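You operate a simulated robot arm through the tools that you are given. There is no shell and no other tool. Be economical: measure what you need, move in short steps, check, and stop when the job is done.

The job below is to be done with a simulated two-armed robot. You get a single attempt, and the scene is never put back.

Task
Put the spool of blue wire in the large blue tray and update the stock knobs.
Fine: blue to OUT, green and yellow to LOW; their spools stay.
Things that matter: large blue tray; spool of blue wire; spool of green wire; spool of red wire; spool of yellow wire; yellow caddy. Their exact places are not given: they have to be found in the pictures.

The check looks at the end state, three seconds after you hand in, the way a careful person would. Anything else that was tipped, shoved, dropped, spilled or broken makes it a failure.

Robot
Two 7-joint arms with two-finger parallel grippers on one trunk, on a base that drives. Base frame: it is fixed to the floor where the robot stands at the start and does not move with it; the origin is under the middle of the robot, x ahead of it, y to its left, z up. Readings come in mm, degrees, newtons and seconds.
The left shoulder is at the start at [60, 143, 926], the right one opposite. With the tool pointing down near the work surface each hand reaches from about 200 to 520 mm from the robot's upright axis, wherever it stands, measured 20 degrees to its own side. Places, roughly: large blue tray [-2250, 750, 750]; yellow caddy [-2250, 500, 250]. Payload 1.57 kg a hand.
Tool frame (each hand has its own): the origin (TCP) lies between the finger pads and is the grasp point; the fingertips stand 30 mm ahead of it; z points along the fingers, y is the line along which they close. Largest opening 110 mm; finger width 24, thickness 12; the body of the gripper, 48 by 112 mm, starts 78 mm behind the TCP.
Orientation is that of the tool frame in the base frame, as a unit quaternion [x, y, z, w]. With the fingers straight down and closing along the base's y, the tool's x points along the base's -x, its y along +y and its z along -z.

Tools
- The arms move only by the tool play_rows. It takes "left_motion", "right_motion" or both (then of equal length, played together; a hand with none holds still); each is a list of rows, each an object (a shift or turn left out is 0, a gripper value left out holds the last) with "slide": the shift along the tool's x, y, z in mm, a list of three; "rot": the turn, a rotation vector about the tool's x, y, z in degrees, a list of three. In form: [{"slide": [tx, ty, tz], "rot": [rx, ry, rz]}, ...]. A call has 1 to 20 rows; each row shifts and turns the commanded pose from where the row before left it, along the tool's axes as they then stand. "left_gripper" and "right_gripper" are, for a hand that has rows, the finger opening in mm, from 0 to 110, set as the call begins (left out, the last holds). Each row takes 0.2 s and may step no farther than 50 mm and 8.6 degrees from the row before; otherwise, or with a gripper value out of range, the whole call is refused. Where a pose cannot be reached the arm comes as near as it can. A force on the tool above 40 N (or 10 N above the force at the start of the call, whichever is more), or a blocked arm, ends the call early, and 0.2 s more pass. The fingers move at their own pace (about 45 mm/s each) and stop on an object; they squeeze with about 37 N. The grip force told is the motor's: it shows also when the fingers shut on nothing. Time passes only in rows, and 0.2 s behind the last, so rows that do not move let the fingers close. The reply holds the time, the measured pose of the TCP, the force on the tool along the base axes, the opening and the grip force, in the units named above and with some noise, with the torque about the TCP (base axes, N m) and any sound that the robot's microphone picked up.
- Cameras (640 x 400 px; columns grow to the right, rows downward): "scene" is now at [51.7, -13.7, 1545.1]; the picture's right is [-0.15, -0.99, -0.00], its down [-0.68, 0.10, -0.72] and it looks along [0.72, -0.11, -0.69] (base axes); focal length 269 px, centre (320, 200). "left" rides on the left gripper at [70, -16, -141] in its tool frame; the picture's right is [0.23, 0.97, 0.00], its down [-0.86, 0.20, -0.48] and it looks along [-0.47, 0.11, 0.88] (tool axes); focal length 222 px, centre (320, 200). "right" rides on the right gripper at [70, 16, -141] in its tool frame; the picture's right is [-0.23, 0.97, 0.00], its down [-0.86, -0.20, -0.48] and it looks along [-0.47, -0.11, 0.88] (tool axes); focal length 222 px, centre (320, 200).
- grab_frame(camera): a new picture of that camera. No time passes.
- lift_body(by): slides the trunk up (or, below 0, down) by that many mm; the arms and the scene camera ride with it, the base frame stays. It gives what a move gives, with no picture.
- drive_base(legs): drives the robot by 1 to 6 legs, each [ahead, left, turn to the left] in mm, mm and degrees, along the robot's own axes; the way and the turn of a leg run together, so that a leg with both is an arc; at most 1500 mm and 180 degrees a leg. The arms and the cameras ride along, it lands a little off, and it stops where it bumps. It gives what a move gives.
- pan_tilt(pan, tilt): turns the head with the scene camera to pan (to the left, within 86 degrees either way) and tilt (down, from -29 to 69), counted from straight ahead of the robot. It gives what a move gives.
- pixel_to_xyz(camera, pixels): there is no depth. For up to 12 entries [column, row, z] of the newest picture of that camera ("zoom" is the newest enlarged one), the place [x, y] in the base frame at which the ray of that pixel passes the height z, good to about 2 mm. No time passes.
- zoom(camera, box): a new picture of the part [left, top, right, bottom] of that camera's present view, enlarged. No time passes.
- close_job(): hands the job in; it is judged then, once.

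Work in short steps. Measure before you move; look again where a grasp or a placing could have gone wrong, and mend it. You have 80 turns and 58 pictures in all, those below and enlarged ones among them. Open the grippers and draw the arms clear of the work before you hand the job in, unless the task says otherwise; then end with one line.

The tools are called as name(argument=value, ...) on one line, values as JSON. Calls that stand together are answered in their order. play_rows: Moves the arms, as the interface text tells. Its arguments: {"type":"object","properties":{"left_motion":{"type":"array","items":{"type":"object","properties":{"slide":{"type":"array","items":{"type":"number"}},"rot":{"type":"array","items":{"type":"number"}}}}},"left_gripper":{"type":"number"},"right_motion":{"type":"array","items":{"type":"object","properties":{"slide":{"type":"array","items":{"type":"number"}},"rot":{"type":"array","items":{"type":"number"}}}}},"right_gripper":{"type":"number"}},"required":[]} The other tools are called the same way: lift_body (by) slides the trunk up or down; drive_base (legs) drives the base; pan_tilt (pan, tilt) turns the head that bears the scene camera; grab_frame (camera) takes a picture; pixel_to_xyz (camera, pixels) gives the place at which the rays of pixels pass given heights; zoom (camera, box) takes an enlarged picture of a part of a camera's view; close_job () hands the job in.

At the start:

```text
clock: 0.0
left_tool_pos: [317.6, -30.5, 1000.4]
left_orientation: [0.0, 1.0, 0.0, 0.0]
left_wrist_force: [0.0, 0.2, 1.5]
left_moment: [0.01, 0.0, 0.01]
left_width: 110.1
left_grasp_force: 0.2
right_tool_pos: [315.6, -490.2, 999.5]
right_orientation: [0.0, 1.0, 0.0, 0.0]
right_wrist_force: [0.4, -0.1, 0.5]
right_moment: [-0.04, 0.01, 0.03]
right_width: 110.0
right_grasp_force: 0.0
trunk travel left (down, up): [-525.0, 65.0]
robot x, y, heading: [2.8, -1.3, -0.1]
head pan, tilt: [-8.7, 43.6]
```

scene: 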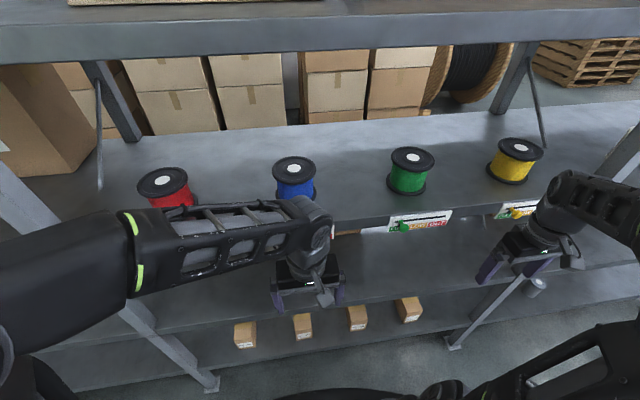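
right: 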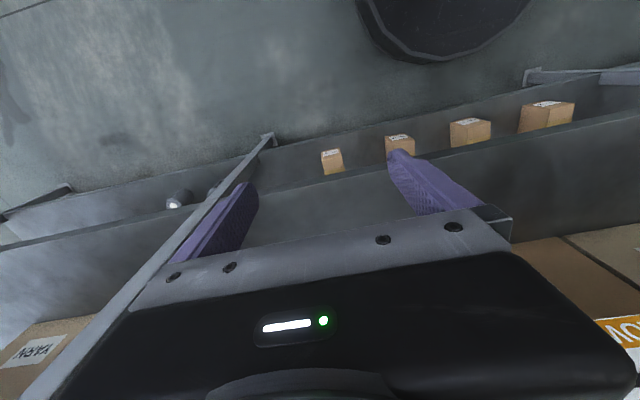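
left: 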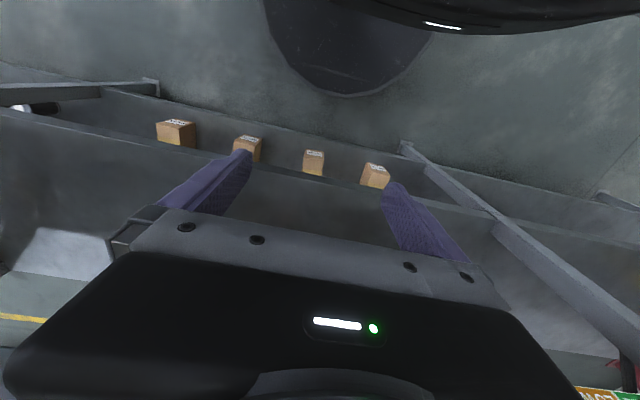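

The scene shows four spools on a shelf, with label strips and knobs on the front edge (around 405,225 and 515,212); the left arm hides the others. I zoom in on the visible labels.

zoom(camera="scene", box=[330, 120, 570, 270])

pixel_to_xyz(camera="scene", pixels=[[163, 182, 900], [294, 168, 900], [412, 157, 900], [516, 148, 900], [420, 215, 800], [300, 235, 800], [320, 130, 800]])

```text
2.67 times, centred on (450, 195) of scene
```

zoom: 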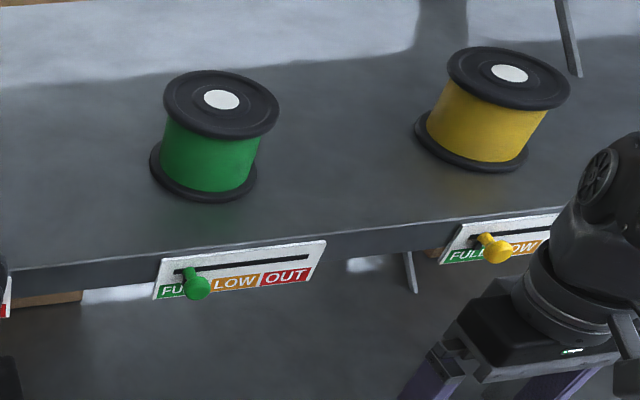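

```text
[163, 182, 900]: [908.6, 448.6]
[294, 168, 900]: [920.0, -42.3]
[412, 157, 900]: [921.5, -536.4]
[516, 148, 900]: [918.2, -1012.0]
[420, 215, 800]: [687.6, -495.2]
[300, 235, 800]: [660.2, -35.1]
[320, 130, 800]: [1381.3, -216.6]
```

Shelf height is unknown, so I lower the trunk 150 mm for a second viewpoint (stereo). The hands at x≈317 are well clear of the shelf edge.

lift_body(by=-150)

grab_frame(camera="scene")

pixel_to_xyz(camera="scene", pixels=[[412, 157, 1000], [412, 157, 900], [412, 157, 1100]])

```text
clock: 1.8
left_tool_pos: [318.3, -30.7, 849.7]
left_orientation: [0.001, 1.0, 0.0, 0.0]
left_wrist_force: [-0.3, 0.4, 0.0]
left_moment: [0.01, 0.0, 0.03]
left_width: 110.2
left_grasp_force: 0.0
right_tool_pos: [315.3, -489.7, 851.2]
right_orientation: [0.0, 1.0, -0.001, 0.0]
right_wrist_force: [1.0, -0.2, 0.1]
right_moment: [-0.02, 0.02, 0.01]
right_width: 110.0
right_grasp_force: 0.0
trunk travel left (down, up): [-375.0, 215.0]
robot x, y, heading: [-2.7, -3.5, 0.0]
head pan, tilt: [-8.7, 43.6]
```

```text
53 pictures are left
```

scene: 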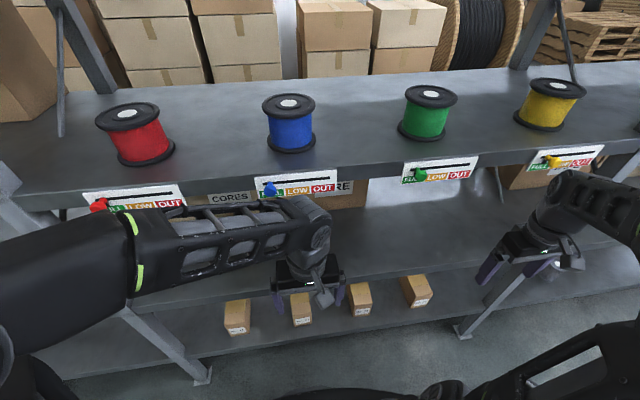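

```text
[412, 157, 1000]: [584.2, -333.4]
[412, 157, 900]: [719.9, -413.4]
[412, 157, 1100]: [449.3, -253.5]
```

Now nothing hides the labels. I compute the second rays for the spool tops and knobs, and zoom on the knobs.

pixel_to_xyz(camera="scene", pixels=[[430, 92, 900], [430, 92, 1000], [290, 102, 900], [290, 102, 1000], [270, 190, 800], [270, 190, 900], [420, 175, 800], [420, 175, 900], [552, 162, 800], [552, 162, 900]])

zoom(camera="scene", box=[240, 80, 400, 210])

zoom(camera="scene", box=[390, 70, 620, 200])

```text
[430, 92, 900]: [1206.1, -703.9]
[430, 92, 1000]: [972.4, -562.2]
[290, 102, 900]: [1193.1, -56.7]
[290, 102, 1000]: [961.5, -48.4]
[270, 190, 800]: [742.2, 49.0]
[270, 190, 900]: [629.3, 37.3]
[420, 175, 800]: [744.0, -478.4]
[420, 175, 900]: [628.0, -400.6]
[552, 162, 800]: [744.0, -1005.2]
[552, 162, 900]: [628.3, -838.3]
```

```text
3.08 times, centred on (320, 145) of scene
```

zoom: 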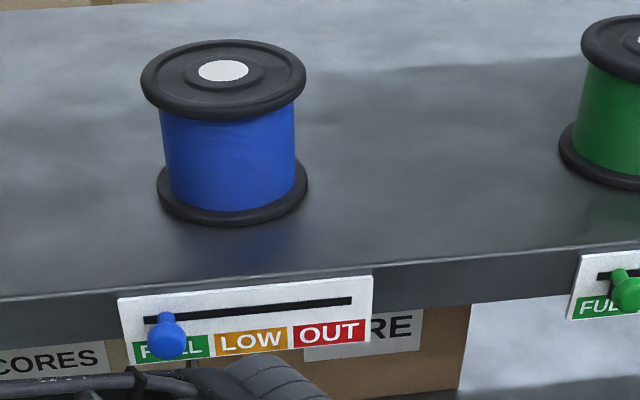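

```text
2.78 times, centred on (505, 135) of scene
```

zoom: 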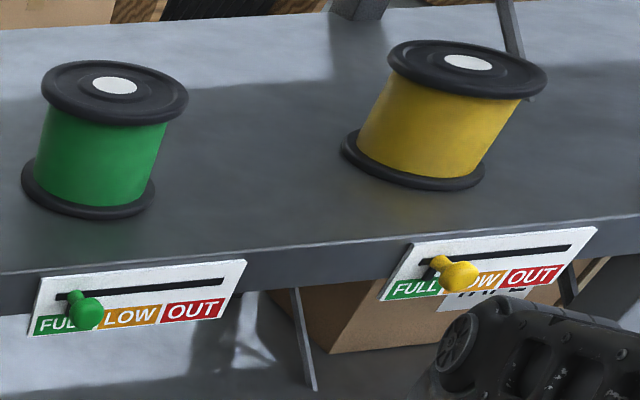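

Rough stereo gives spool tops near (535, −30/−300, 1185) and knobs near (420, y, 1075), but the baseline is short. I lower 200 mm more and level the head for a better baseline.

lift_body(by=-200)

pan_tilt(pan=-15, tilt=15)

grab_frame(camera="scene")

```text
clock: 3.9
left_tool_pos: [318.5, -30.6, 650.5]
left_orientation: [-0.001, 1.0, -0.001, 0.0]
left_wrist_force: [0.4, 0.2, -0.5]
left_moment: [-0.02, 0.01, 0.01]
left_width: 110.0
left_grasp_force: 0.0
right_tool_pos: [316.8, -490.5, 649.5]
right_orientation: [0.0, 1.0, 0.0, 0.0]
right_wrist_force: [-0.7, 0.0, 0.5]
right_moment: [0.04, -0.01, -0.02]
right_width: 110.1
right_grasp_force: 0.1
trunk travel left (down, up): [-175.0, 415.0]
robot x, y, heading: [-2.6, -0.2, -0.0]
head pan, tilt: [-8.7, 43.6]
```

```text
clock: 4.8
left_tool_pos: [318.0, -28.9, 650.0]
left_orientation: [0.0, 1.0, 0.001, 0.0]
left_wrist_force: [-0.2, 0.5, -0.2]
left_moment: [0.01, 0.02, 0.03]
left_width: 110.2
left_grasp_force: 0.0
right_tool_pos: [316.2, -490.0, 650.0]
right_orientation: [0.0, 1.0, 0.0, 0.0]
right_wrist_force: [0.4, 0.1, -0.1]
right_moment: [0.0, -0.02, 0.01]
right_width: 109.8
right_grasp_force: 0.0
trunk travel left (down, up): [-175.0, 415.0]
robot x, y, heading: [2.1, 0.9, -0.1]
head pan, tilt: [-15.0, 15.0]
```

```text
50 pictures are left
```

scene: 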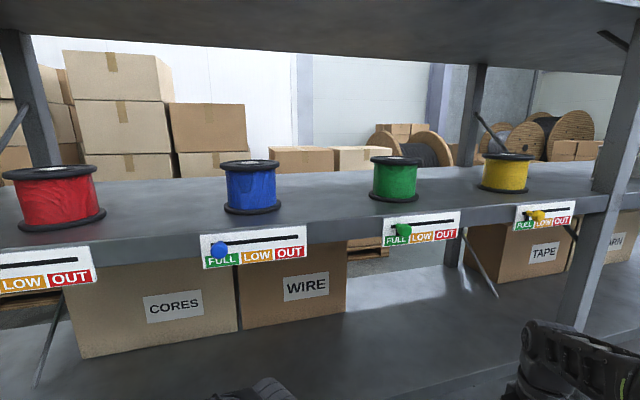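

Good view. I zoom for precise pixels of blue and green and take rays at candidate heights.

zoom(camera="scene", box=[190, 140, 350, 280])

pixel_to_xyz(camera="scene", pixels=[[250, 163, 1100], [250, 163, 1150], [396, 159, 1100], [396, 159, 1150], [219, 248, 950], [219, 248, 1050], [404, 230, 950], [404, 230, 1050], [536, 215, 950], [536, 215, 1050], [252, 212, 950], [252, 212, 1050]])

```text
2.86 times, centred on (270, 210) of scene
```

zoom: 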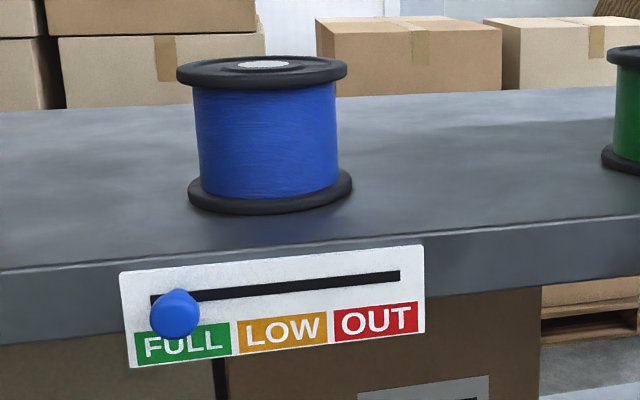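

```text
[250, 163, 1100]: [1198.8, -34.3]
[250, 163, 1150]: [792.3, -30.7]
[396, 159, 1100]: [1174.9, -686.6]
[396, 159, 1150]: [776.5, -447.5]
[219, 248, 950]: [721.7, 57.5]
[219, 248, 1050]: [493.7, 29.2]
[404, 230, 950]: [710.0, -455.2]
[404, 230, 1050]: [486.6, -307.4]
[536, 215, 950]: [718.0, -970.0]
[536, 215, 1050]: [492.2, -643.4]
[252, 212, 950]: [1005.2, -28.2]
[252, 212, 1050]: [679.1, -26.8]
```

The estimates agree: spool tops z≈1180 (x≈542, blue y≈−31), shelf top z≈1103, knob heads about (421, 18/−263/−541, 1079). I back off 200 mm, shift right 250 mm and raise the trunk for front-on work with the right arm.

drive_base(legs=[[-200, 0, 0], [0, -250, 0]])

lift_body(by=390)

pan_tilt(pan=-5, tilt=38)

grab_frame(camera="scene")

```text
clock: 7.9
left_tool_pos: [119.7, -281.9, 650.5]
left_orientation: [-0.001, 1.0, 0.001, 0.0]
left_wrist_force: [0.7, 0.8, 0.1]
left_moment: [0.01, 0.03, -0.01]
left_width: 110.1
left_grasp_force: 0.0
right_tool_pos: [120.1, -740.5, 649.8]
right_orientation: [-0.002, 1.0, 0.0, 0.0]
right_wrist_force: [-0.2, 0.6, 0.1]
right_moment: [-0.01, -0.02, -0.02]
right_width: 110.1
right_grasp_force: 0.1
trunk travel left (down, up): [-175.0, 415.0]
robot x, y, heading: [-198.7, -254.6, 0.2]
head pan, tilt: [-15.0, 15.0]
```

```text
clock: 11.6
left_tool_pos: [119.4, -281.6, 1039.4]
left_orientation: [-0.002, 1.0, 0.0, 0.0]
left_wrist_force: [1.1, -0.6, -0.6]
left_moment: [0.0, 0.0, -0.02]
left_width: 110.2
left_grasp_force: 0.0
right_tool_pos: [120.2, -741.4, 1040.1]
right_orientation: [-0.003, 1.0, 0.0, -0.001]
right_wrist_force: [0.3, -0.5, -0.1]
right_moment: [0.03, -0.01, 0.01]
right_width: 110.0
right_grasp_force: 0.0
trunk travel left (down, up): [-565.0, 25.0]
robot x, y, heading: [-198.1, -253.1, -0.1]
head pan, tilt: [-15.0, 15.0]
```

```text
clock: 12.5
left_tool_pos: [120.7, -279.8, 1040.7]
left_orientation: [-0.001, 1.0, 0.0, 0.0]
left_wrist_force: [0.2, 0.5, -0.1]
left_moment: [0.03, 0.0, -0.03]
left_width: 110.2
left_grasp_force: 0.0
right_tool_pos: [119.0, -741.6, 1039.9]
right_orientation: [-0.002, 1.0, 0.0, 0.0]
right_wrist_force: [-0.3, -0.1, 0.3]
right_moment: [0.03, 0.01, 0.02]
right_width: 109.8
right_grasp_force: 0.1
trunk travel left (down, up): [-565.0, 25.0]
robot x, y, heading: [-197.4, -257.2, 0.2]
head pan, tilt: [-5.0, 38.0]
```

```text
48 pictures are left
```

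scene: 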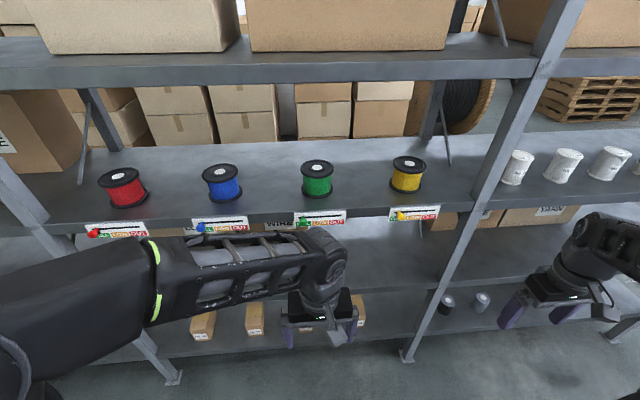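

An upright post stands right of the yellow label (col ~490), clear of the work. I move the left arm out of the way to the left and bring the right tool forward toward the yellow knob while pitching it to 20° below horizontal.

play_rows(right_motion=[{"slide": [-30, 33, -6.7]}, {"slide": [-30, 33, -6.7]}, {"slide": [-30, 33, -6.7]}, {"slide": [-30, 33, -6.7]}, {"slide": [-30, 33, -6.7]}, {"slide": [-30, 33, -6.7]}, {"rot": [0, -7.8, 0]}, {"rot": [0, -7.8, 0]}, {"rot": [0, -7.8, 0]}, {"rot": [0, -7.8, 0]}, {"rot": [0, -7.8, 0]}, {"rot": [0, -7.8, 0]}, {"rot": [0, -7.8, 0]}, {"rot": [0, -7.8, 0]}, {"rot": [0, -7.6, 0]}], left_motion=[{"slide": [0, 45, 0]}, {"slide": [0, 45, 0]}, {"slide": [0, 45, 0]}, {"slide": [0, 45, 0]}, {"slide": [0, 45, 0]}, {"slide": [0, 45, 0]}, {}, {}, {}, {}, {}, {}, {}, {}, {}], right_gripper=50)

grab_frame(camera="scene")

grab_frame(camera="right")

```text
clock: 15.7
left_tool_pos: [121.1, -12.5, 1045.5]
left_orientation: [-0.002, 1.0, 0.0, 0.0]
left_wrist_force: [-0.1, 0.5, -0.3]
left_moment: [0.0, 0.04, 0.01]
left_width: 110.0
left_grasp_force: 0.0
right_tool_pos: [319.5, -550.9, 1083.3]
right_orientation: [-0.002, 0.819, 0.002, 0.573]
right_wrist_force: [0.0, 0.7, 0.8]
right_moment: [0.02, -0.03, -0.01]
right_width: 50.1
right_grasp_force: 0.1
right hand out of reach, approached as far as the arm can: row 15
trunk travel left (down, up): [-565.0, 25.0]
robot x, y, heading: [-199.2, -252.7, 0.4]
head pan, tilt: [-5.0, 38.0]
```

```text
47 pictures are left
```

scene: 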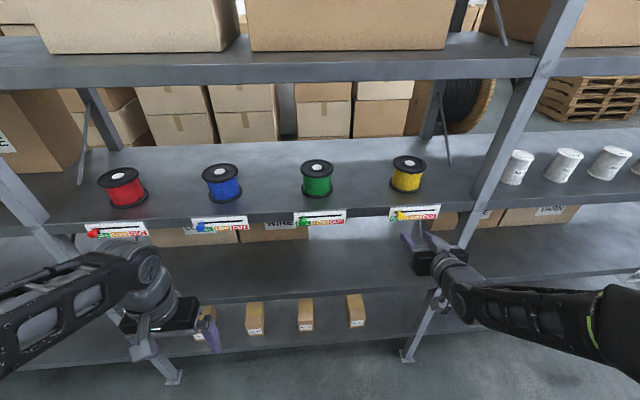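

```text
46 pictures are left
```

right: 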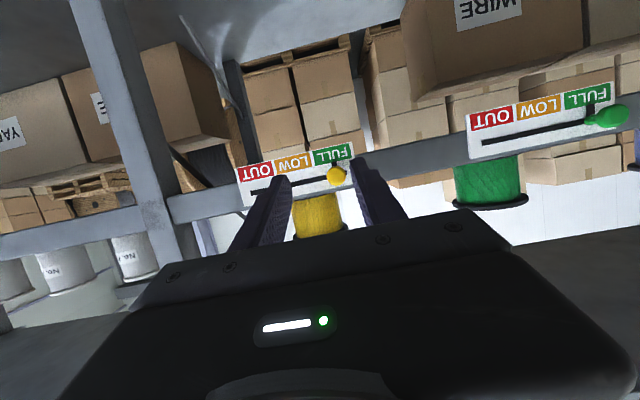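

The right camera (inverted) shows the yellow knob at (337,176) between the fingers. I triangulate knob positions using both cameras.

zoom(camera="scene", box=[280, 180, 460, 260])

pixel_to_xyz(camera="right", pixels=[[337, 176, 1060], [337, 176, 1080], [337, 176, 1100], [607, 116, 1060], [607, 116, 1080], [607, 116, 1100], [252, 191, 1080], [252, 191, 1090], [333, 155, 1060], [293, 162, 1060], [255, 170, 1060]])

zoom(camera="right", box=[220, 120, 380, 220])

```text
3.56 times, centred on (370, 220) of scene
```

zoom: 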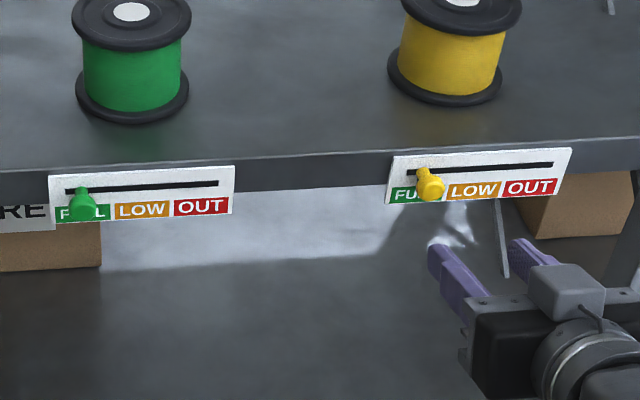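

```text
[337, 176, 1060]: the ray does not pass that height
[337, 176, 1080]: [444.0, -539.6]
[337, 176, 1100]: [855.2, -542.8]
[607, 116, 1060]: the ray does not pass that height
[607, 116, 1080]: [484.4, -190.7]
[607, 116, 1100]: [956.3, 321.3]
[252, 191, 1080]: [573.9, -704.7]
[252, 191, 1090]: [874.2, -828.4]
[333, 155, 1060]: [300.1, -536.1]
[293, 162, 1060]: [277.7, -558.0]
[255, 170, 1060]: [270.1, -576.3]
```

```text
4.00 times, centred on (300, 170) of right
```

zoom: 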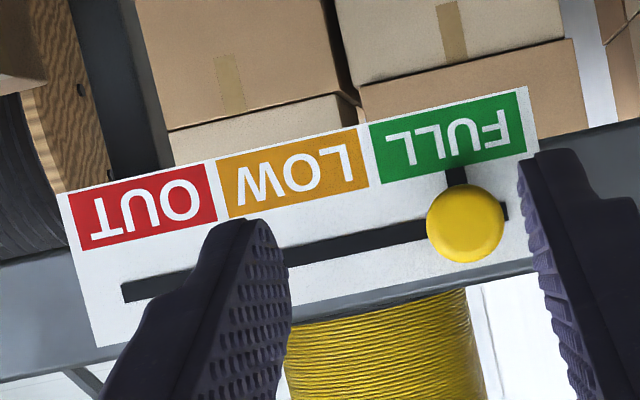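

pixel_to_xyz(camera="scene", pixels=[[400.8, 216.2, 1079], [303, 222.4, 1079], [398.5, 212.3, 1079], [412.9, 217.5, 1060], [428.9, 216.5, 1060], [397, 218, 1060], [320.4, 223, 1060], [337, 222, 1060], [303, 217.4, 1079], [201, 228, 1079]])

```text
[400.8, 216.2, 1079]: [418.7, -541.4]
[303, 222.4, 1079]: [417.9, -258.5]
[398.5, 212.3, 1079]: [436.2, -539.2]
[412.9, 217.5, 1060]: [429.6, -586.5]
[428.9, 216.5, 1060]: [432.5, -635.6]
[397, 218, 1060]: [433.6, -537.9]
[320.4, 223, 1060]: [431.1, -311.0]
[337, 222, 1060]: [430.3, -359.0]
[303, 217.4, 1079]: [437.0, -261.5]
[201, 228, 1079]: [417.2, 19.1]
```

Knob heads: x≈418, z≈1079, y≈−540 (yellow), −260 (green), +19 (blue); label pitch ≈48.5 mm. I advance the open right fingers part-way and check how the commanded pose carries over.

play_rows(right_motion=[{"slide": [-10, 3.7, 18]}, {"slide": [-10, 3.7, 18]}])

```text
clock: 16.3
left_tool_pos: [120.4, -11.1, 1045.5]
left_orientation: [-0.002, 1.0, 0.0, -0.001]
left_wrist_force: [-0.7, 0.2, -0.4]
left_moment: [-0.06, 0.0, -0.01]
left_width: 109.9
left_grasp_force: 0.1
right_tool_pos: [360.4, -543.0, 1089.8]
right_orientation: [-0.001, 0.82, 0.001, 0.573]
right_wrist_force: [-0.3, -0.1, -0.2]
right_moment: [0.0, 0.02, -0.01]
right_width: 50.2
right_grasp_force: 0.1
trunk travel left (down, up): [-565.0, 25.0]
robot x, y, heading: [-197.9, -249.1, 0.2]
head pan, tilt: [-5.0, 38.0]
```

It continues from the measured pose. I go to (396, −540, 1087) and close on the knob.

play_rows(right_motion=[{"slide": [-4.8, 1.5, 17.2]}, {"slide": [-4.8, 1.5, 17.2]}])

grab_frame(camera="right")

zoom(camera="scene", box=[340, 180, 460, 255])

```text
clock: 16.9
left_tool_pos: [118.7, -10.8, 1045.2]
left_orientation: [-0.002, 1.0, 0.0, 0.0]
left_wrist_force: [0.5, 0.9, 0.2]
left_moment: [0.02, -0.02, 0.0]
left_width: 109.8
left_grasp_force: 0.0
right_tool_pos: [394.1, -539.3, 1089.5]
right_orientation: [-0.001, 0.819, 0.0, 0.573]
right_wrist_force: [-0.3, -0.9, -1.0]
right_moment: [0.01, -0.01, 0.0]
right_width: 49.8
right_grasp_force: 0.0
trunk travel left (down, up): [-565.0, 25.0]
robot x, y, heading: [-202.8, -250.6, 0.2]
head pan, tilt: [-5.0, 38.0]
```

```text
43 pictures are left
```

right: 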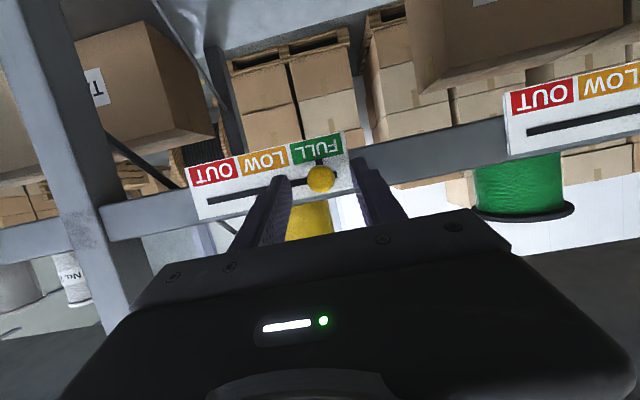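

```text
5.33 times, centred on (400, 218) of scene
```

zoom: 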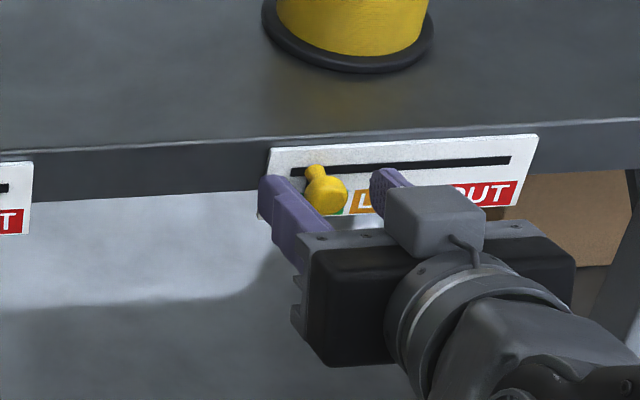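

The knob sits between the fingertips. I close on it.

play_rows(right_motion=[{}, {}, {}, {}], right_gripper=14)

```text
clock: 17.9
left_tool_pos: [120.4, -10.3, 1045.2]
left_orientation: [-0.002, 1.0, 0.0, 0.0]
left_wrist_force: [0.2, 0.0, 0.7]
left_moment: [0.02, 0.01, 0.03]
left_width: 109.8
left_grasp_force: 0.1
right_tool_pos: [393.9, -541.0, 1088.3]
right_orientation: [-0.002, 0.82, 0.001, 0.573]
right_wrist_force: [1.5, 0.2, 0.3]
right_moment: [0.03, 0.01, -0.26]
right_width: 20.4
right_grasp_force: 34.3
trunk travel left (down, up): [-565.0, 25.0]
robot x, y, heading: [-200.6, -248.1, 0.0]
head pan, tilt: [-5.0, 38.0]
```

Gripped (20 mm). I slide it 47 mm to the right (−y) toward LOW.

play_rows(right_motion=[{"slide": [0, -9.4, 0]}, {"slide": [0, -9.4, 0]}, {"slide": [0, -9.4, 0]}, {"slide": [0, -9.4, 0]}, {"slide": [0, -9.4, 0]}, {}])

grab_frame(camera="right")

```text
clock: 19.3
left_tool_pos: [119.9, -11.3, 1046.0]
left_orientation: [-0.001, 1.0, 0.0, 0.0]
left_wrist_force: [0.6, 0.0, -0.2]
left_moment: [-0.02, -0.01, 0.02]
left_width: 109.8
left_grasp_force: 0.1
right_tool_pos: [394.3, -588.3, 1087.5]
right_orientation: [-0.002, 0.82, 0.002, 0.573]
right_wrist_force: [-1.0, -1.0, -4.2]
right_moment: [-0.03, 0.14, -0.3]
right_width: 20.6
right_grasp_force: 33.9
trunk travel left (down, up): [-565.0, 25.0]
robot x, y, heading: [-197.1, -252.5, 0.4]
head pan, tilt: [-5.0, 38.0]
```

```text
41 pictures are left
```

right: 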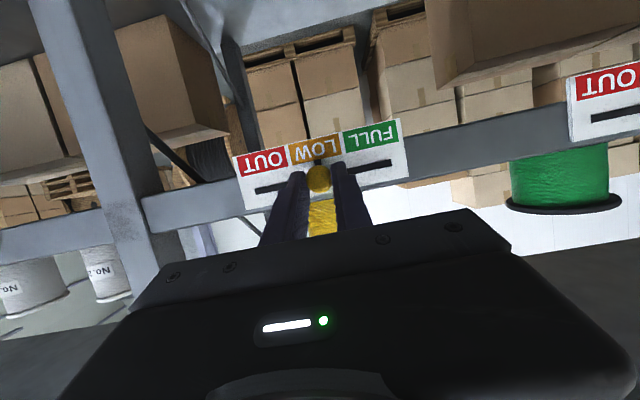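

Yellow moved to LOW. I open, back off, and travel to the green knob.

play_rows(right_motion=[{}, {}, {}, {"slide": [8, 0, -25]}, {"slide": [8, 0, -25]}, {"slide": [0, 47, 0]}, {"slide": [0, 47, 0]}, {"slide": [0, 47, 0]}, {"slide": [0, 47, 0]}, {"slide": [0, 47, 0]}, {"slide": [0, 47, 0]}, {"slide": [0, 45, 0]}, {}], right_gripper=50)

zoom(camera="scene", box=[280, 170, 460, 280])

```text
clock: 22.1
left_tool_pos: [119.5, -10.7, 1045.5]
left_orientation: [-0.002, 1.0, 0.0, -0.001]
left_wrist_force: [0.0, 0.1, -0.1]
left_moment: [-0.01, 0.02, 0.04]
left_width: 110.2
left_grasp_force: 0.1
right_tool_pos: [338.0, -259.3, 1090.7]
right_orientation: [-0.001, 0.819, 0.001, 0.573]
right_wrist_force: [0.1, 0.7, 0.1]
right_moment: [0.02, 0.03, 0.0]
right_width: 50.0
right_grasp_force: 0.0
trunk travel left (down, up): [-565.0, 25.0]
robot x, y, heading: [-194.0, -253.3, 0.1]
head pan, tilt: [-5.0, 38.0]
```

```text
3.56 times, centred on (370, 225) of scene
```

zoom: 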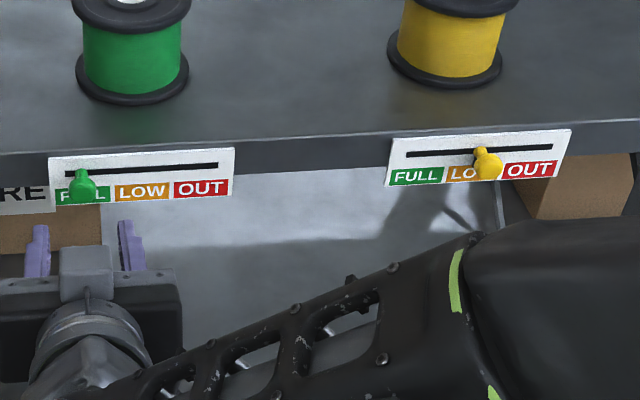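

Yellow's stem is at the slot's middle, i.e. LOW. The fingers straddle the green knob; I advance and grip it.

play_rows(right_motion=[{"slide": [-5.3, 0, 18.3]}, {"slide": [-5.3, 0, 18.3]}, {"slide": [-5.3, 0, 18.3]}])

play_rows(right_motion=[{}, {}, {}, {}], right_gripper=14)

```text
clock: 22.9
left_tool_pos: [119.8, -10.4, 1045.0]
left_orientation: [-0.002, 1.0, 0.0, 0.0]
left_wrist_force: [1.0, 0.7, -0.3]
left_moment: [0.02, 0.02, 0.03]
left_width: 110.1
left_grasp_force: 0.0
right_tool_pos: [396.8, -258.7, 1089.3]
right_orientation: [-0.001, 0.819, 0.001, 0.574]
right_wrist_force: [0.9, 0.2, -0.5]
right_moment: [-0.02, -0.02, 0.02]
right_width: 49.9
right_grasp_force: 0.1
trunk travel left (down, up): [-565.0, 25.0]
robot x, y, heading: [-198.9, -251.4, 0.1]
head pan, tilt: [-5.0, 38.0]
```

```text
clock: 23.9
left_tool_pos: [119.1, -10.8, 1044.5]
left_orientation: [-0.003, 1.0, 0.0, 0.0]
left_wrist_force: [-1.0, -1.5, -1.2]
left_moment: [0.02, -0.01, 0.0]
left_width: 110.1
left_grasp_force: 0.1
right_tool_pos: [395.8, -259.1, 1089.7]
right_orientation: [-0.002, 0.819, 0.002, 0.574]
right_wrist_force: [1.2, -3.4, -0.3]
right_moment: [-0.03, -0.07, -0.37]
right_width: 20.5
right_grasp_force: 34.3
trunk travel left (down, up): [-565.0, 25.0]
robot x, y, heading: [-200.1, -255.0, 0.4]
head pan, tilt: [-5.0, 38.0]
```

Gripped. I slide it 48 mm, then release, back off, and travel to the blue knob (y≈19), checking the picture at the end.

play_rows(right_motion=[{"slide": [0, -9.6, 0]}, {"slide": [0, -9.6, 0]}, {"slide": [0, -9.6, 0]}, {"slide": [0, -9.6, 0]}, {"slide": [0, -9.6, 0]}, {}])

play_rows(right_motion=[{}, {}, {}, {"slide": [8, 0, -25]}, {"slide": [8, 0, -25]}, {}], right_gripper=50)

zoom(camera="scene", box=[170, 170, 350, 280])

```text
clock: 25.3
left_tool_pos: [117.1, -12.5, 1046.8]
left_orientation: [-0.002, 1.0, -0.001, 0.001]
left_wrist_force: [0.5, -0.8, -0.5]
left_moment: [-0.02, -0.02, 0.0]
left_width: 109.9
left_grasp_force: 0.1
right_tool_pos: [396.5, -307.5, 1088.2]
right_orientation: [-0.001, 0.818, 0.001, 0.575]
right_wrist_force: [-10.7, -0.8, 12.9]
right_moment: [-0.02, -0.27, -0.3]
right_width: 20.5
right_grasp_force: 33.6
trunk travel left (down, up): [-565.0, 25.0]
robot x, y, heading: [-193.6, -253.2, 0.1]
head pan, tilt: [-5.0, 38.0]
```

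```text
clock: 26.7
left_tool_pos: [118.3, -11.1, 1044.8]
left_orientation: [-0.001, 1.0, 0.001, 0.0]
left_wrist_force: [0.5, -0.6, 0.6]
left_moment: [0.01, 0.01, 0.0]
left_width: 110.1
left_grasp_force: 0.0
right_tool_pos: [344.4, -308.1, 1089.0]
right_orientation: [-0.002, 0.819, 0.002, 0.573]
right_wrist_force: [-1.0, 0.0, -0.1]
right_moment: [0.03, 0.01, 0.0]
right_width: 50.1
right_grasp_force: 0.1
trunk travel left (down, up): [-565.0, 25.0]
robot x, y, heading: [-196.8, -253.9, 0.2]
head pan, tilt: [-5.0, 38.0]
```

```text
3.56 times, centred on (260, 225) of scene
```

zoom: 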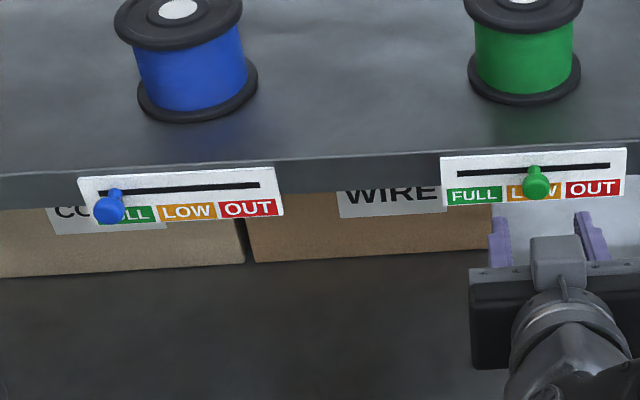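

Green is at LOW. I back the base 50 mm and shift 280 mm left so the right arm repeats the same posture at the blue knob.

drive_base(legs=[[-50, 0, 0], [0, 290, 0]])

zoom(camera="scene", box=[230, 130, 450, 270])

```text
clock: 29.2
left_tool_pos: [73.5, 271.1, 1044.4]
left_orientation: [0.002, 1.0, 0.0, 0.001]
left_wrist_force: [0.1, 0.7, -0.4]
left_moment: [-0.02, 0.01, -0.02]
left_width: 109.8
left_grasp_force: 0.1
right_tool_pos: [297.4, -25.5, 1087.2]
right_orientation: [0.001, 0.819, -0.001, 0.573]
right_wrist_force: [-0.3, 1.5, -0.2]
right_moment: [0.01, 0.01, -0.01]
right_width: 50.0
right_grasp_force: 0.1
trunk travel left (down, up): [-565.0, 25.0]
robot x, y, heading: [-248.4, 30.1, -0.2]
head pan, tilt: [-5.0, 38.0]
```

```text
2.86 times, centred on (340, 200) of scene
```

zoom: 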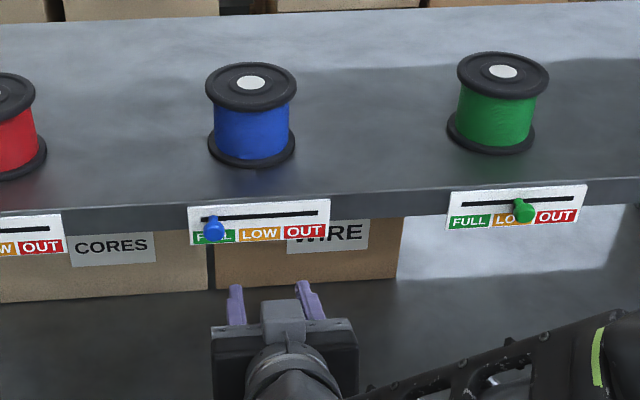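

pixel_to_xyz(camera="scene", pixels=[[302.8, 210.8, 1079], [411.2, 203.8, 1079], [315.8, 158.9, 1180]])

play_rows(right_motion=[{"slide": [0, 22, 0]}, {"slide": [0, 22.5, 0]}, {"slide": [-5, 0, 14]}])

```text
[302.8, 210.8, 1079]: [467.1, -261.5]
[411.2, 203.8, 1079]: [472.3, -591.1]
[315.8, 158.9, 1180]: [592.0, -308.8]
```

```text
clock: 30.0
left_tool_pos: [72.8, 270.7, 1044.4]
left_orientation: [0.003, 1.0, 0.0, 0.0]
left_wrist_force: [0.1, -0.7, 0.3]
left_moment: [-0.02, 0.0, -0.03]
left_width: 109.7
left_grasp_force: 0.0
right_tool_pos: [313.0, 15.3, 1089.3]
right_orientation: [0.002, 0.819, -0.002, 0.574]
right_wrist_force: [-0.5, 0.3, -0.6]
right_moment: [0.0, 0.0, 0.04]
right_width: 50.1
right_grasp_force: 0.0
trunk travel left (down, up): [-565.0, 25.0]
robot x, y, heading: [-245.4, 34.9, -0.0]
head pan, tilt: [-5.0, 38.0]
```

The ray used the pre-drive camera pose; corrected, the knob is at (418, 20, 1079) as expected. I advance and grip.

play_rows(right_motion=[{"slide": [-6.6, 1, 19.7]}, {"slide": [-6.6, 1, 19.7]}, {"slide": [-6.6, 1, 19.7]}, {"slide": [-6.6, 1, 19.7]}])

play_rows(right_motion=[{}, {}, {}, {}], right_gripper=14)

grab_frame(camera="right")

```text
clock: 31.0
left_tool_pos: [72.7, 271.3, 1045.8]
left_orientation: [0.002, 1.0, 0.0, 0.0]
left_wrist_force: [-0.4, 0.0, 0.6]
left_moment: [0.01, -0.01, 0.01]
left_width: 109.9
left_grasp_force: 0.1
right_tool_pos: [396.0, 20.0, 1088.6]
right_orientation: [0.001, 0.819, -0.001, 0.573]
right_wrist_force: [-0.2, -0.2, -0.3]
right_moment: [-0.03, 0.03, 0.01]
right_width: 50.1
right_grasp_force: 0.1
trunk travel left (down, up): [-565.0, 25.0]
robot x, y, heading: [-245.2, 31.8, -0.4]
head pan, tilt: [-5.0, 38.0]
```

```text
clock: 32.0
left_tool_pos: [72.7, 271.9, 1045.7]
left_orientation: [0.002, 1.0, 0.0, 0.0]
left_wrist_force: [0.9, -0.9, 1.0]
left_moment: [0.03, 0.02, 0.01]
left_width: 109.9
left_grasp_force: 0.1
right_tool_pos: [395.7, 20.8, 1087.3]
right_orientation: [0.002, 0.82, -0.001, 0.573]
right_wrist_force: [2.1, -0.7, 0.3]
right_moment: [0.02, 0.0, 0.33]
right_width: 20.5
right_grasp_force: 33.9
trunk travel left (down, up): [-565.0, 25.0]
robot x, y, heading: [-242.4, 31.8, -0.3]
head pan, tilt: [-5.0, 38.0]
```

```text
37 pictures are left
```

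right: 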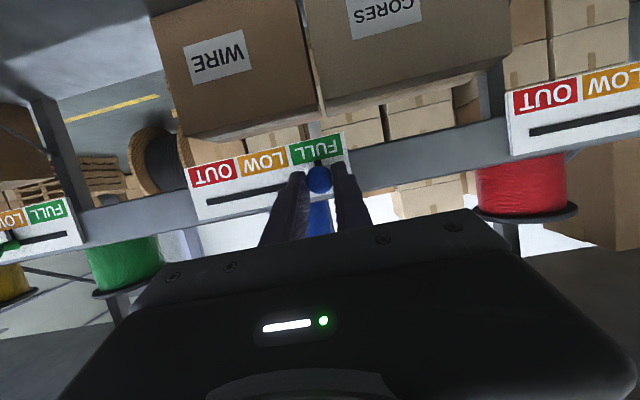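

The blue knob is gripped at FULL. I slide it 96 mm to OUT.

play_rows(right_motion=[{"slide": [0, -10.7, 0]}, {"slide": [0, -10.7, 0]}, {"slide": [0, -10.7, 0]}, {"slide": [0, -10.7, 0]}, {"slide": [0, -10.7, 0]}, {"slide": [0, -10.7, 0]}, {"slide": [0, -10.7, 0]}, {"slide": [0, -10.7, 0]}, {"slide": [0, -10.7, 0]}, {}])

play_rows(right_motion=[{}, {}, {}, {"slide": [8, 0, -25]}, {"slide": [8, 0, -25]}, {"slide": [8, 0, -25]}, {}], right_gripper=50)

grab_frame(camera="scene")

zoom(camera="scene", box=[230, 130, 450, 270])

```text
clock: 34.2
left_tool_pos: [74.1, 270.4, 1044.4]
left_orientation: [0.003, 1.0, 0.001, 0.001]
left_wrist_force: [0.3, -0.3, -0.2]
left_moment: [0.01, -0.02, 0.0]
left_width: 109.9
left_grasp_force: 0.1
right_tool_pos: [394.9, -75.2, 1087.5]
right_orientation: [0.002, 0.818, -0.002, 0.575]
right_wrist_force: [16.4, 0.1, 14.3]
right_moment: [-0.04, -0.53, 0.33]
right_width: 20.8
right_grasp_force: 34.1
trunk travel left (down, up): [-565.0, 25.0]
robot x, y, heading: [-246.8, 32.3, -0.5]
head pan, tilt: [-5.0, 38.0]
```

```text
clock: 35.8
left_tool_pos: [73.9, 271.3, 1045.8]
left_orientation: [0.003, 1.0, 0.001, 0.0]
left_wrist_force: [-0.2, 0.6, 0.4]
left_moment: [0.01, 0.02, -0.02]
left_width: 110.2
left_grasp_force: 0.0
right_tool_pos: [312.6, -74.9, 1090.1]
right_orientation: [0.002, 0.819, -0.001, 0.574]
right_wrist_force: [0.5, 0.5, 0.4]
right_moment: [-0.03, 0.0, -0.04]
right_width: 49.9
right_grasp_force: 0.0
trunk travel left (down, up): [-565.0, 25.0]
robot x, y, heading: [-245.8, 35.0, -0.4]
head pan, tilt: [-5.0, 38.0]
```

```text
36 pictures are left
```

scene: 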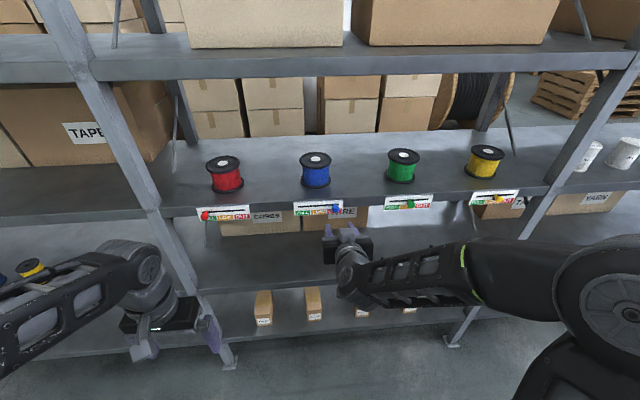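

```text
2.86 times, centred on (340, 200) of scene
```

zoom: 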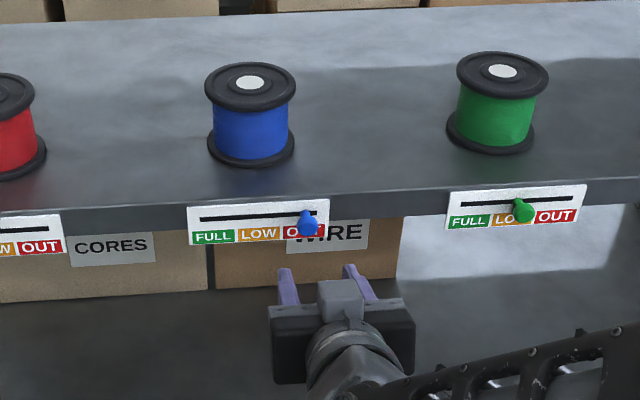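

All three knobs read correctly: blue OUT, green LOW, yellow LOW. Next I measure the blue spool's heights from the new picture.

zoom(camera="scene", box=[285, 140, 345, 200])

pixel_to_xyz(camera="scene", pixels=[[315.4, 159, 1180], [315.4, 188.4, 1103], [315.4, 188.4, 1095], [315.4, 168.5, 1170], [315.4, 168.5, 1160], [300, 162, 1180], [331.5, 162, 1180]])

```text
6.67 times, centred on (315, 170) of scene
```

zoom: 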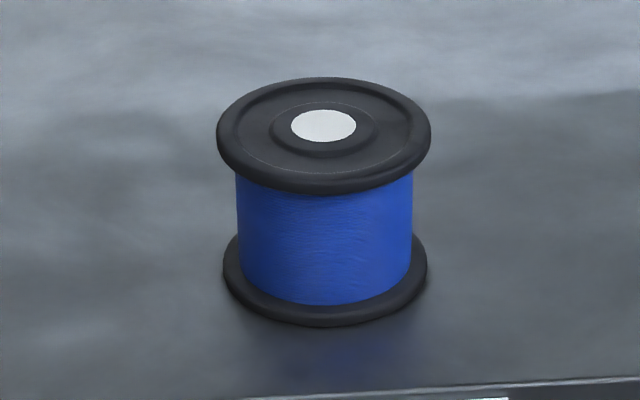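

```text
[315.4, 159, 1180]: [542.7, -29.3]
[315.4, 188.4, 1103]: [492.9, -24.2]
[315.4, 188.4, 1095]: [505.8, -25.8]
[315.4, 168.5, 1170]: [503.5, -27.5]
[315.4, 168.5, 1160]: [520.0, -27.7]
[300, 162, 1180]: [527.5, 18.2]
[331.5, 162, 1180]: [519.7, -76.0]
```

Spool centre is (543, −29), wire core about z 1113–1173. I raise the hand to z≈1143 with fingers fully open, move to x≈440 and check alignment.

play_rows(right_motion=[{"slide": [-24.9, 23, -9]}, {"slide": [-24.9, 23, -9]}, {}, {}, {}, {"slide": [-11, 0, 30]}, {"slide": [-11, 0, 30]}, {"slide": [-11, 0, 30]}, {"slide": [-11, 0, 30]}, {}], right_gripper=110)

grab_frame(camera="right")

zoom(camera="scene", box=[255, 130, 375, 230])

```text
clock: 38.0
left_tool_pos: [73.1, 270.8, 1045.8]
left_orientation: [0.003, 1.0, 0.001, 0.0]
left_wrist_force: [0.3, 0.4, -0.1]
left_moment: [0.0, -0.01, -0.02]
left_width: 109.9
left_grasp_force: 0.0
right_tool_pos: [445.4, -30.5, 1145.3]
right_orientation: [0.002, 0.819, -0.001, 0.573]
right_wrist_force: [-0.2, -0.2, -0.4]
right_moment: [0.0, 0.0, 0.01]
right_width: 110.1
right_grasp_force: 0.1
trunk travel left (down, up): [-565.0, 25.0]
robot x, y, heading: [-245.4, 37.5, -0.3]
head pan, tilt: [-5.0, 38.0]
```

```text
33 pictures are left
```

right: 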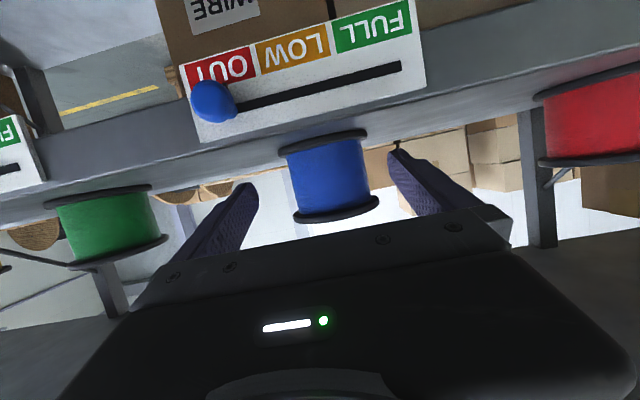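

```text
4.00 times, centred on (315, 180) of scene
```

zoom: 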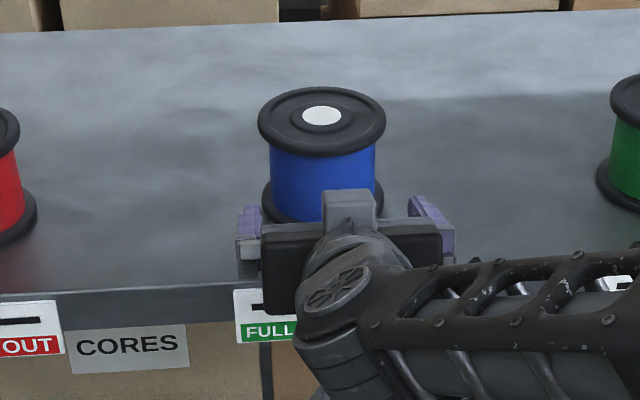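

The fingers straddle the spool symmetrically. I advance the remaining ~97 mm.

play_rows(right_motion=[{"slide": [-6.3, 0.3, 18.5]}, {"slide": [-6.3, 0.3, 18.5]}, {"slide": [-6.3, 0.3, 18.5]}, {"slide": [-6.3, 0.3, 18.5]}, {"slide": [-6.3, 0.3, 18.5]}, {}])

grab_frame(camera="scene")

grab_frame(camera="right")

```text
clock: 39.4
left_tool_pos: [73.0, 270.0, 1044.9]
left_orientation: [0.003, 1.0, 0.0, 0.0]
left_wrist_force: [-0.7, 0.0, 0.3]
left_moment: [0.0, 0.02, 0.02]
left_width: 109.9
left_grasp_force: 0.1
right_tool_pos: [542.8, -27.3, 1141.8]
right_orientation: [0.001, 0.819, -0.001, 0.574]
right_wrist_force: [-0.1, -0.2, 0.2]
right_moment: [0.0, -0.01, -0.01]
right_width: 110.1
right_grasp_force: 0.0
trunk travel left (down, up): [-565.0, 25.0]
robot x, y, heading: [-247.6, 31.1, -0.3]
head pan, tilt: [-5.0, 38.0]
```

```text
31 pictures are left
```

scene: 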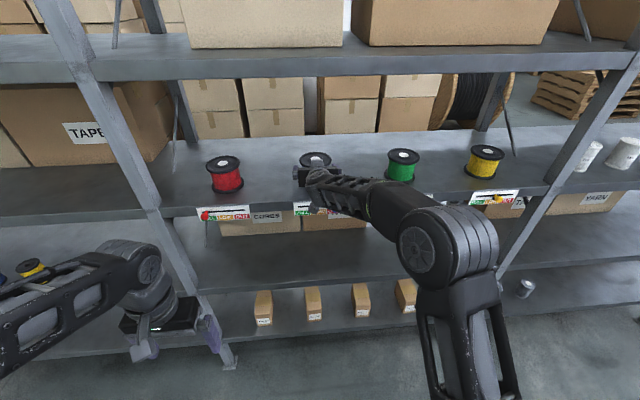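

```text
30 pictures are left
```

right: 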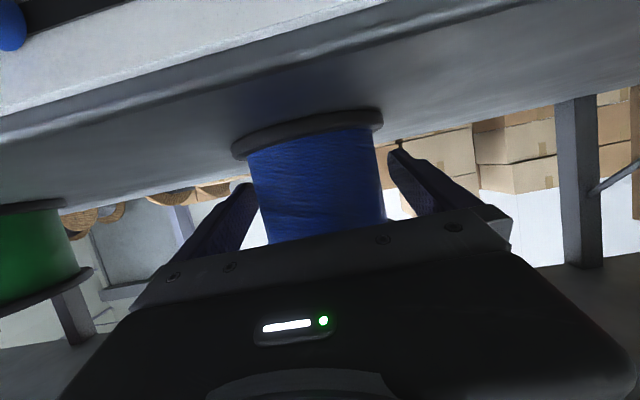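

No contact, spool centred between the fingers. I close the gripper.

play_rows(right_motion=[{}, {}, {}, {}, {}], right_gripper=60)

```text
clock: 40.6
left_tool_pos: [73.8, 270.9, 1044.6]
left_orientation: [0.003, 1.0, 0.0, -0.001]
left_wrist_force: [0.1, 0.2, 0.4]
left_moment: [0.0, 0.0, -0.02]
left_width: 109.8
left_grasp_force: 0.0
right_tool_pos: [542.5, -27.8, 1142.5]
right_orientation: [0.002, 0.819, -0.001, 0.574]
right_wrist_force: [-0.5, 1.0, 0.9]
right_moment: [-0.04, -0.04, 0.01]
right_width: 82.8
right_grasp_force: 37.0
trunk travel left (down, up): [-565.0, 25.0]
robot x, y, heading: [-246.5, 37.8, -0.0]
head pan, tilt: [-5.0, 38.0]
```

Gripped at 82.8 mm. I lift it 40 mm and pull back 150 mm.

play_rows(right_motion=[{"slide": [-9.4, 0, -3.4]}, {"slide": [-9.4, 0, -3.4]}, {"slide": [-9.4, 0, -3.4]}, {"slide": [-9.4, 0, -3.4]}, {}, {"slide": [8.5, 0, -23.5]}, {"slide": [8.5, 0, -23.5]}, {"slide": [8.5, 0, -23.5]}, {"slide": [8.5, 0, -23.5]}, {"slide": [8.5, 0, -23.5]}, {"slide": [8.5, 0, -23.5]}, {}])

grab_frame(camera="scene")

```text
clock: 43.2
left_tool_pos: [73.9, 271.6, 1044.8]
left_orientation: [0.003, 1.0, 0.0, -0.001]
left_wrist_force: [-0.1, 0.2, 0.4]
left_moment: [0.01, 0.01, 0.0]
left_width: 110.1
left_grasp_force: 0.0
right_tool_pos: [393.2, -27.8, 1181.8]
right_orientation: [0.002, 0.819, -0.001, 0.574]
right_wrist_force: [0.7, -0.3, -5.3]
right_moment: [0.01, -0.04, 0.01]
right_width: 82.8
right_grasp_force: 36.8
trunk travel left (down, up): [-565.0, 25.0]
robot x, y, heading: [-247.1, 28.4, 0.0]
head pan, tilt: [-5.0, 38.0]
```

```text
29 pictures are left
```

scene: 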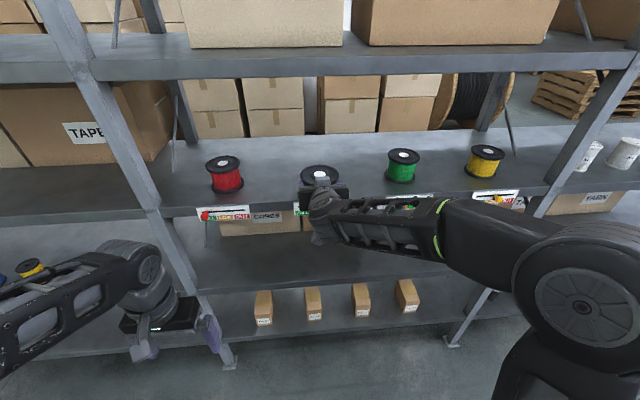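

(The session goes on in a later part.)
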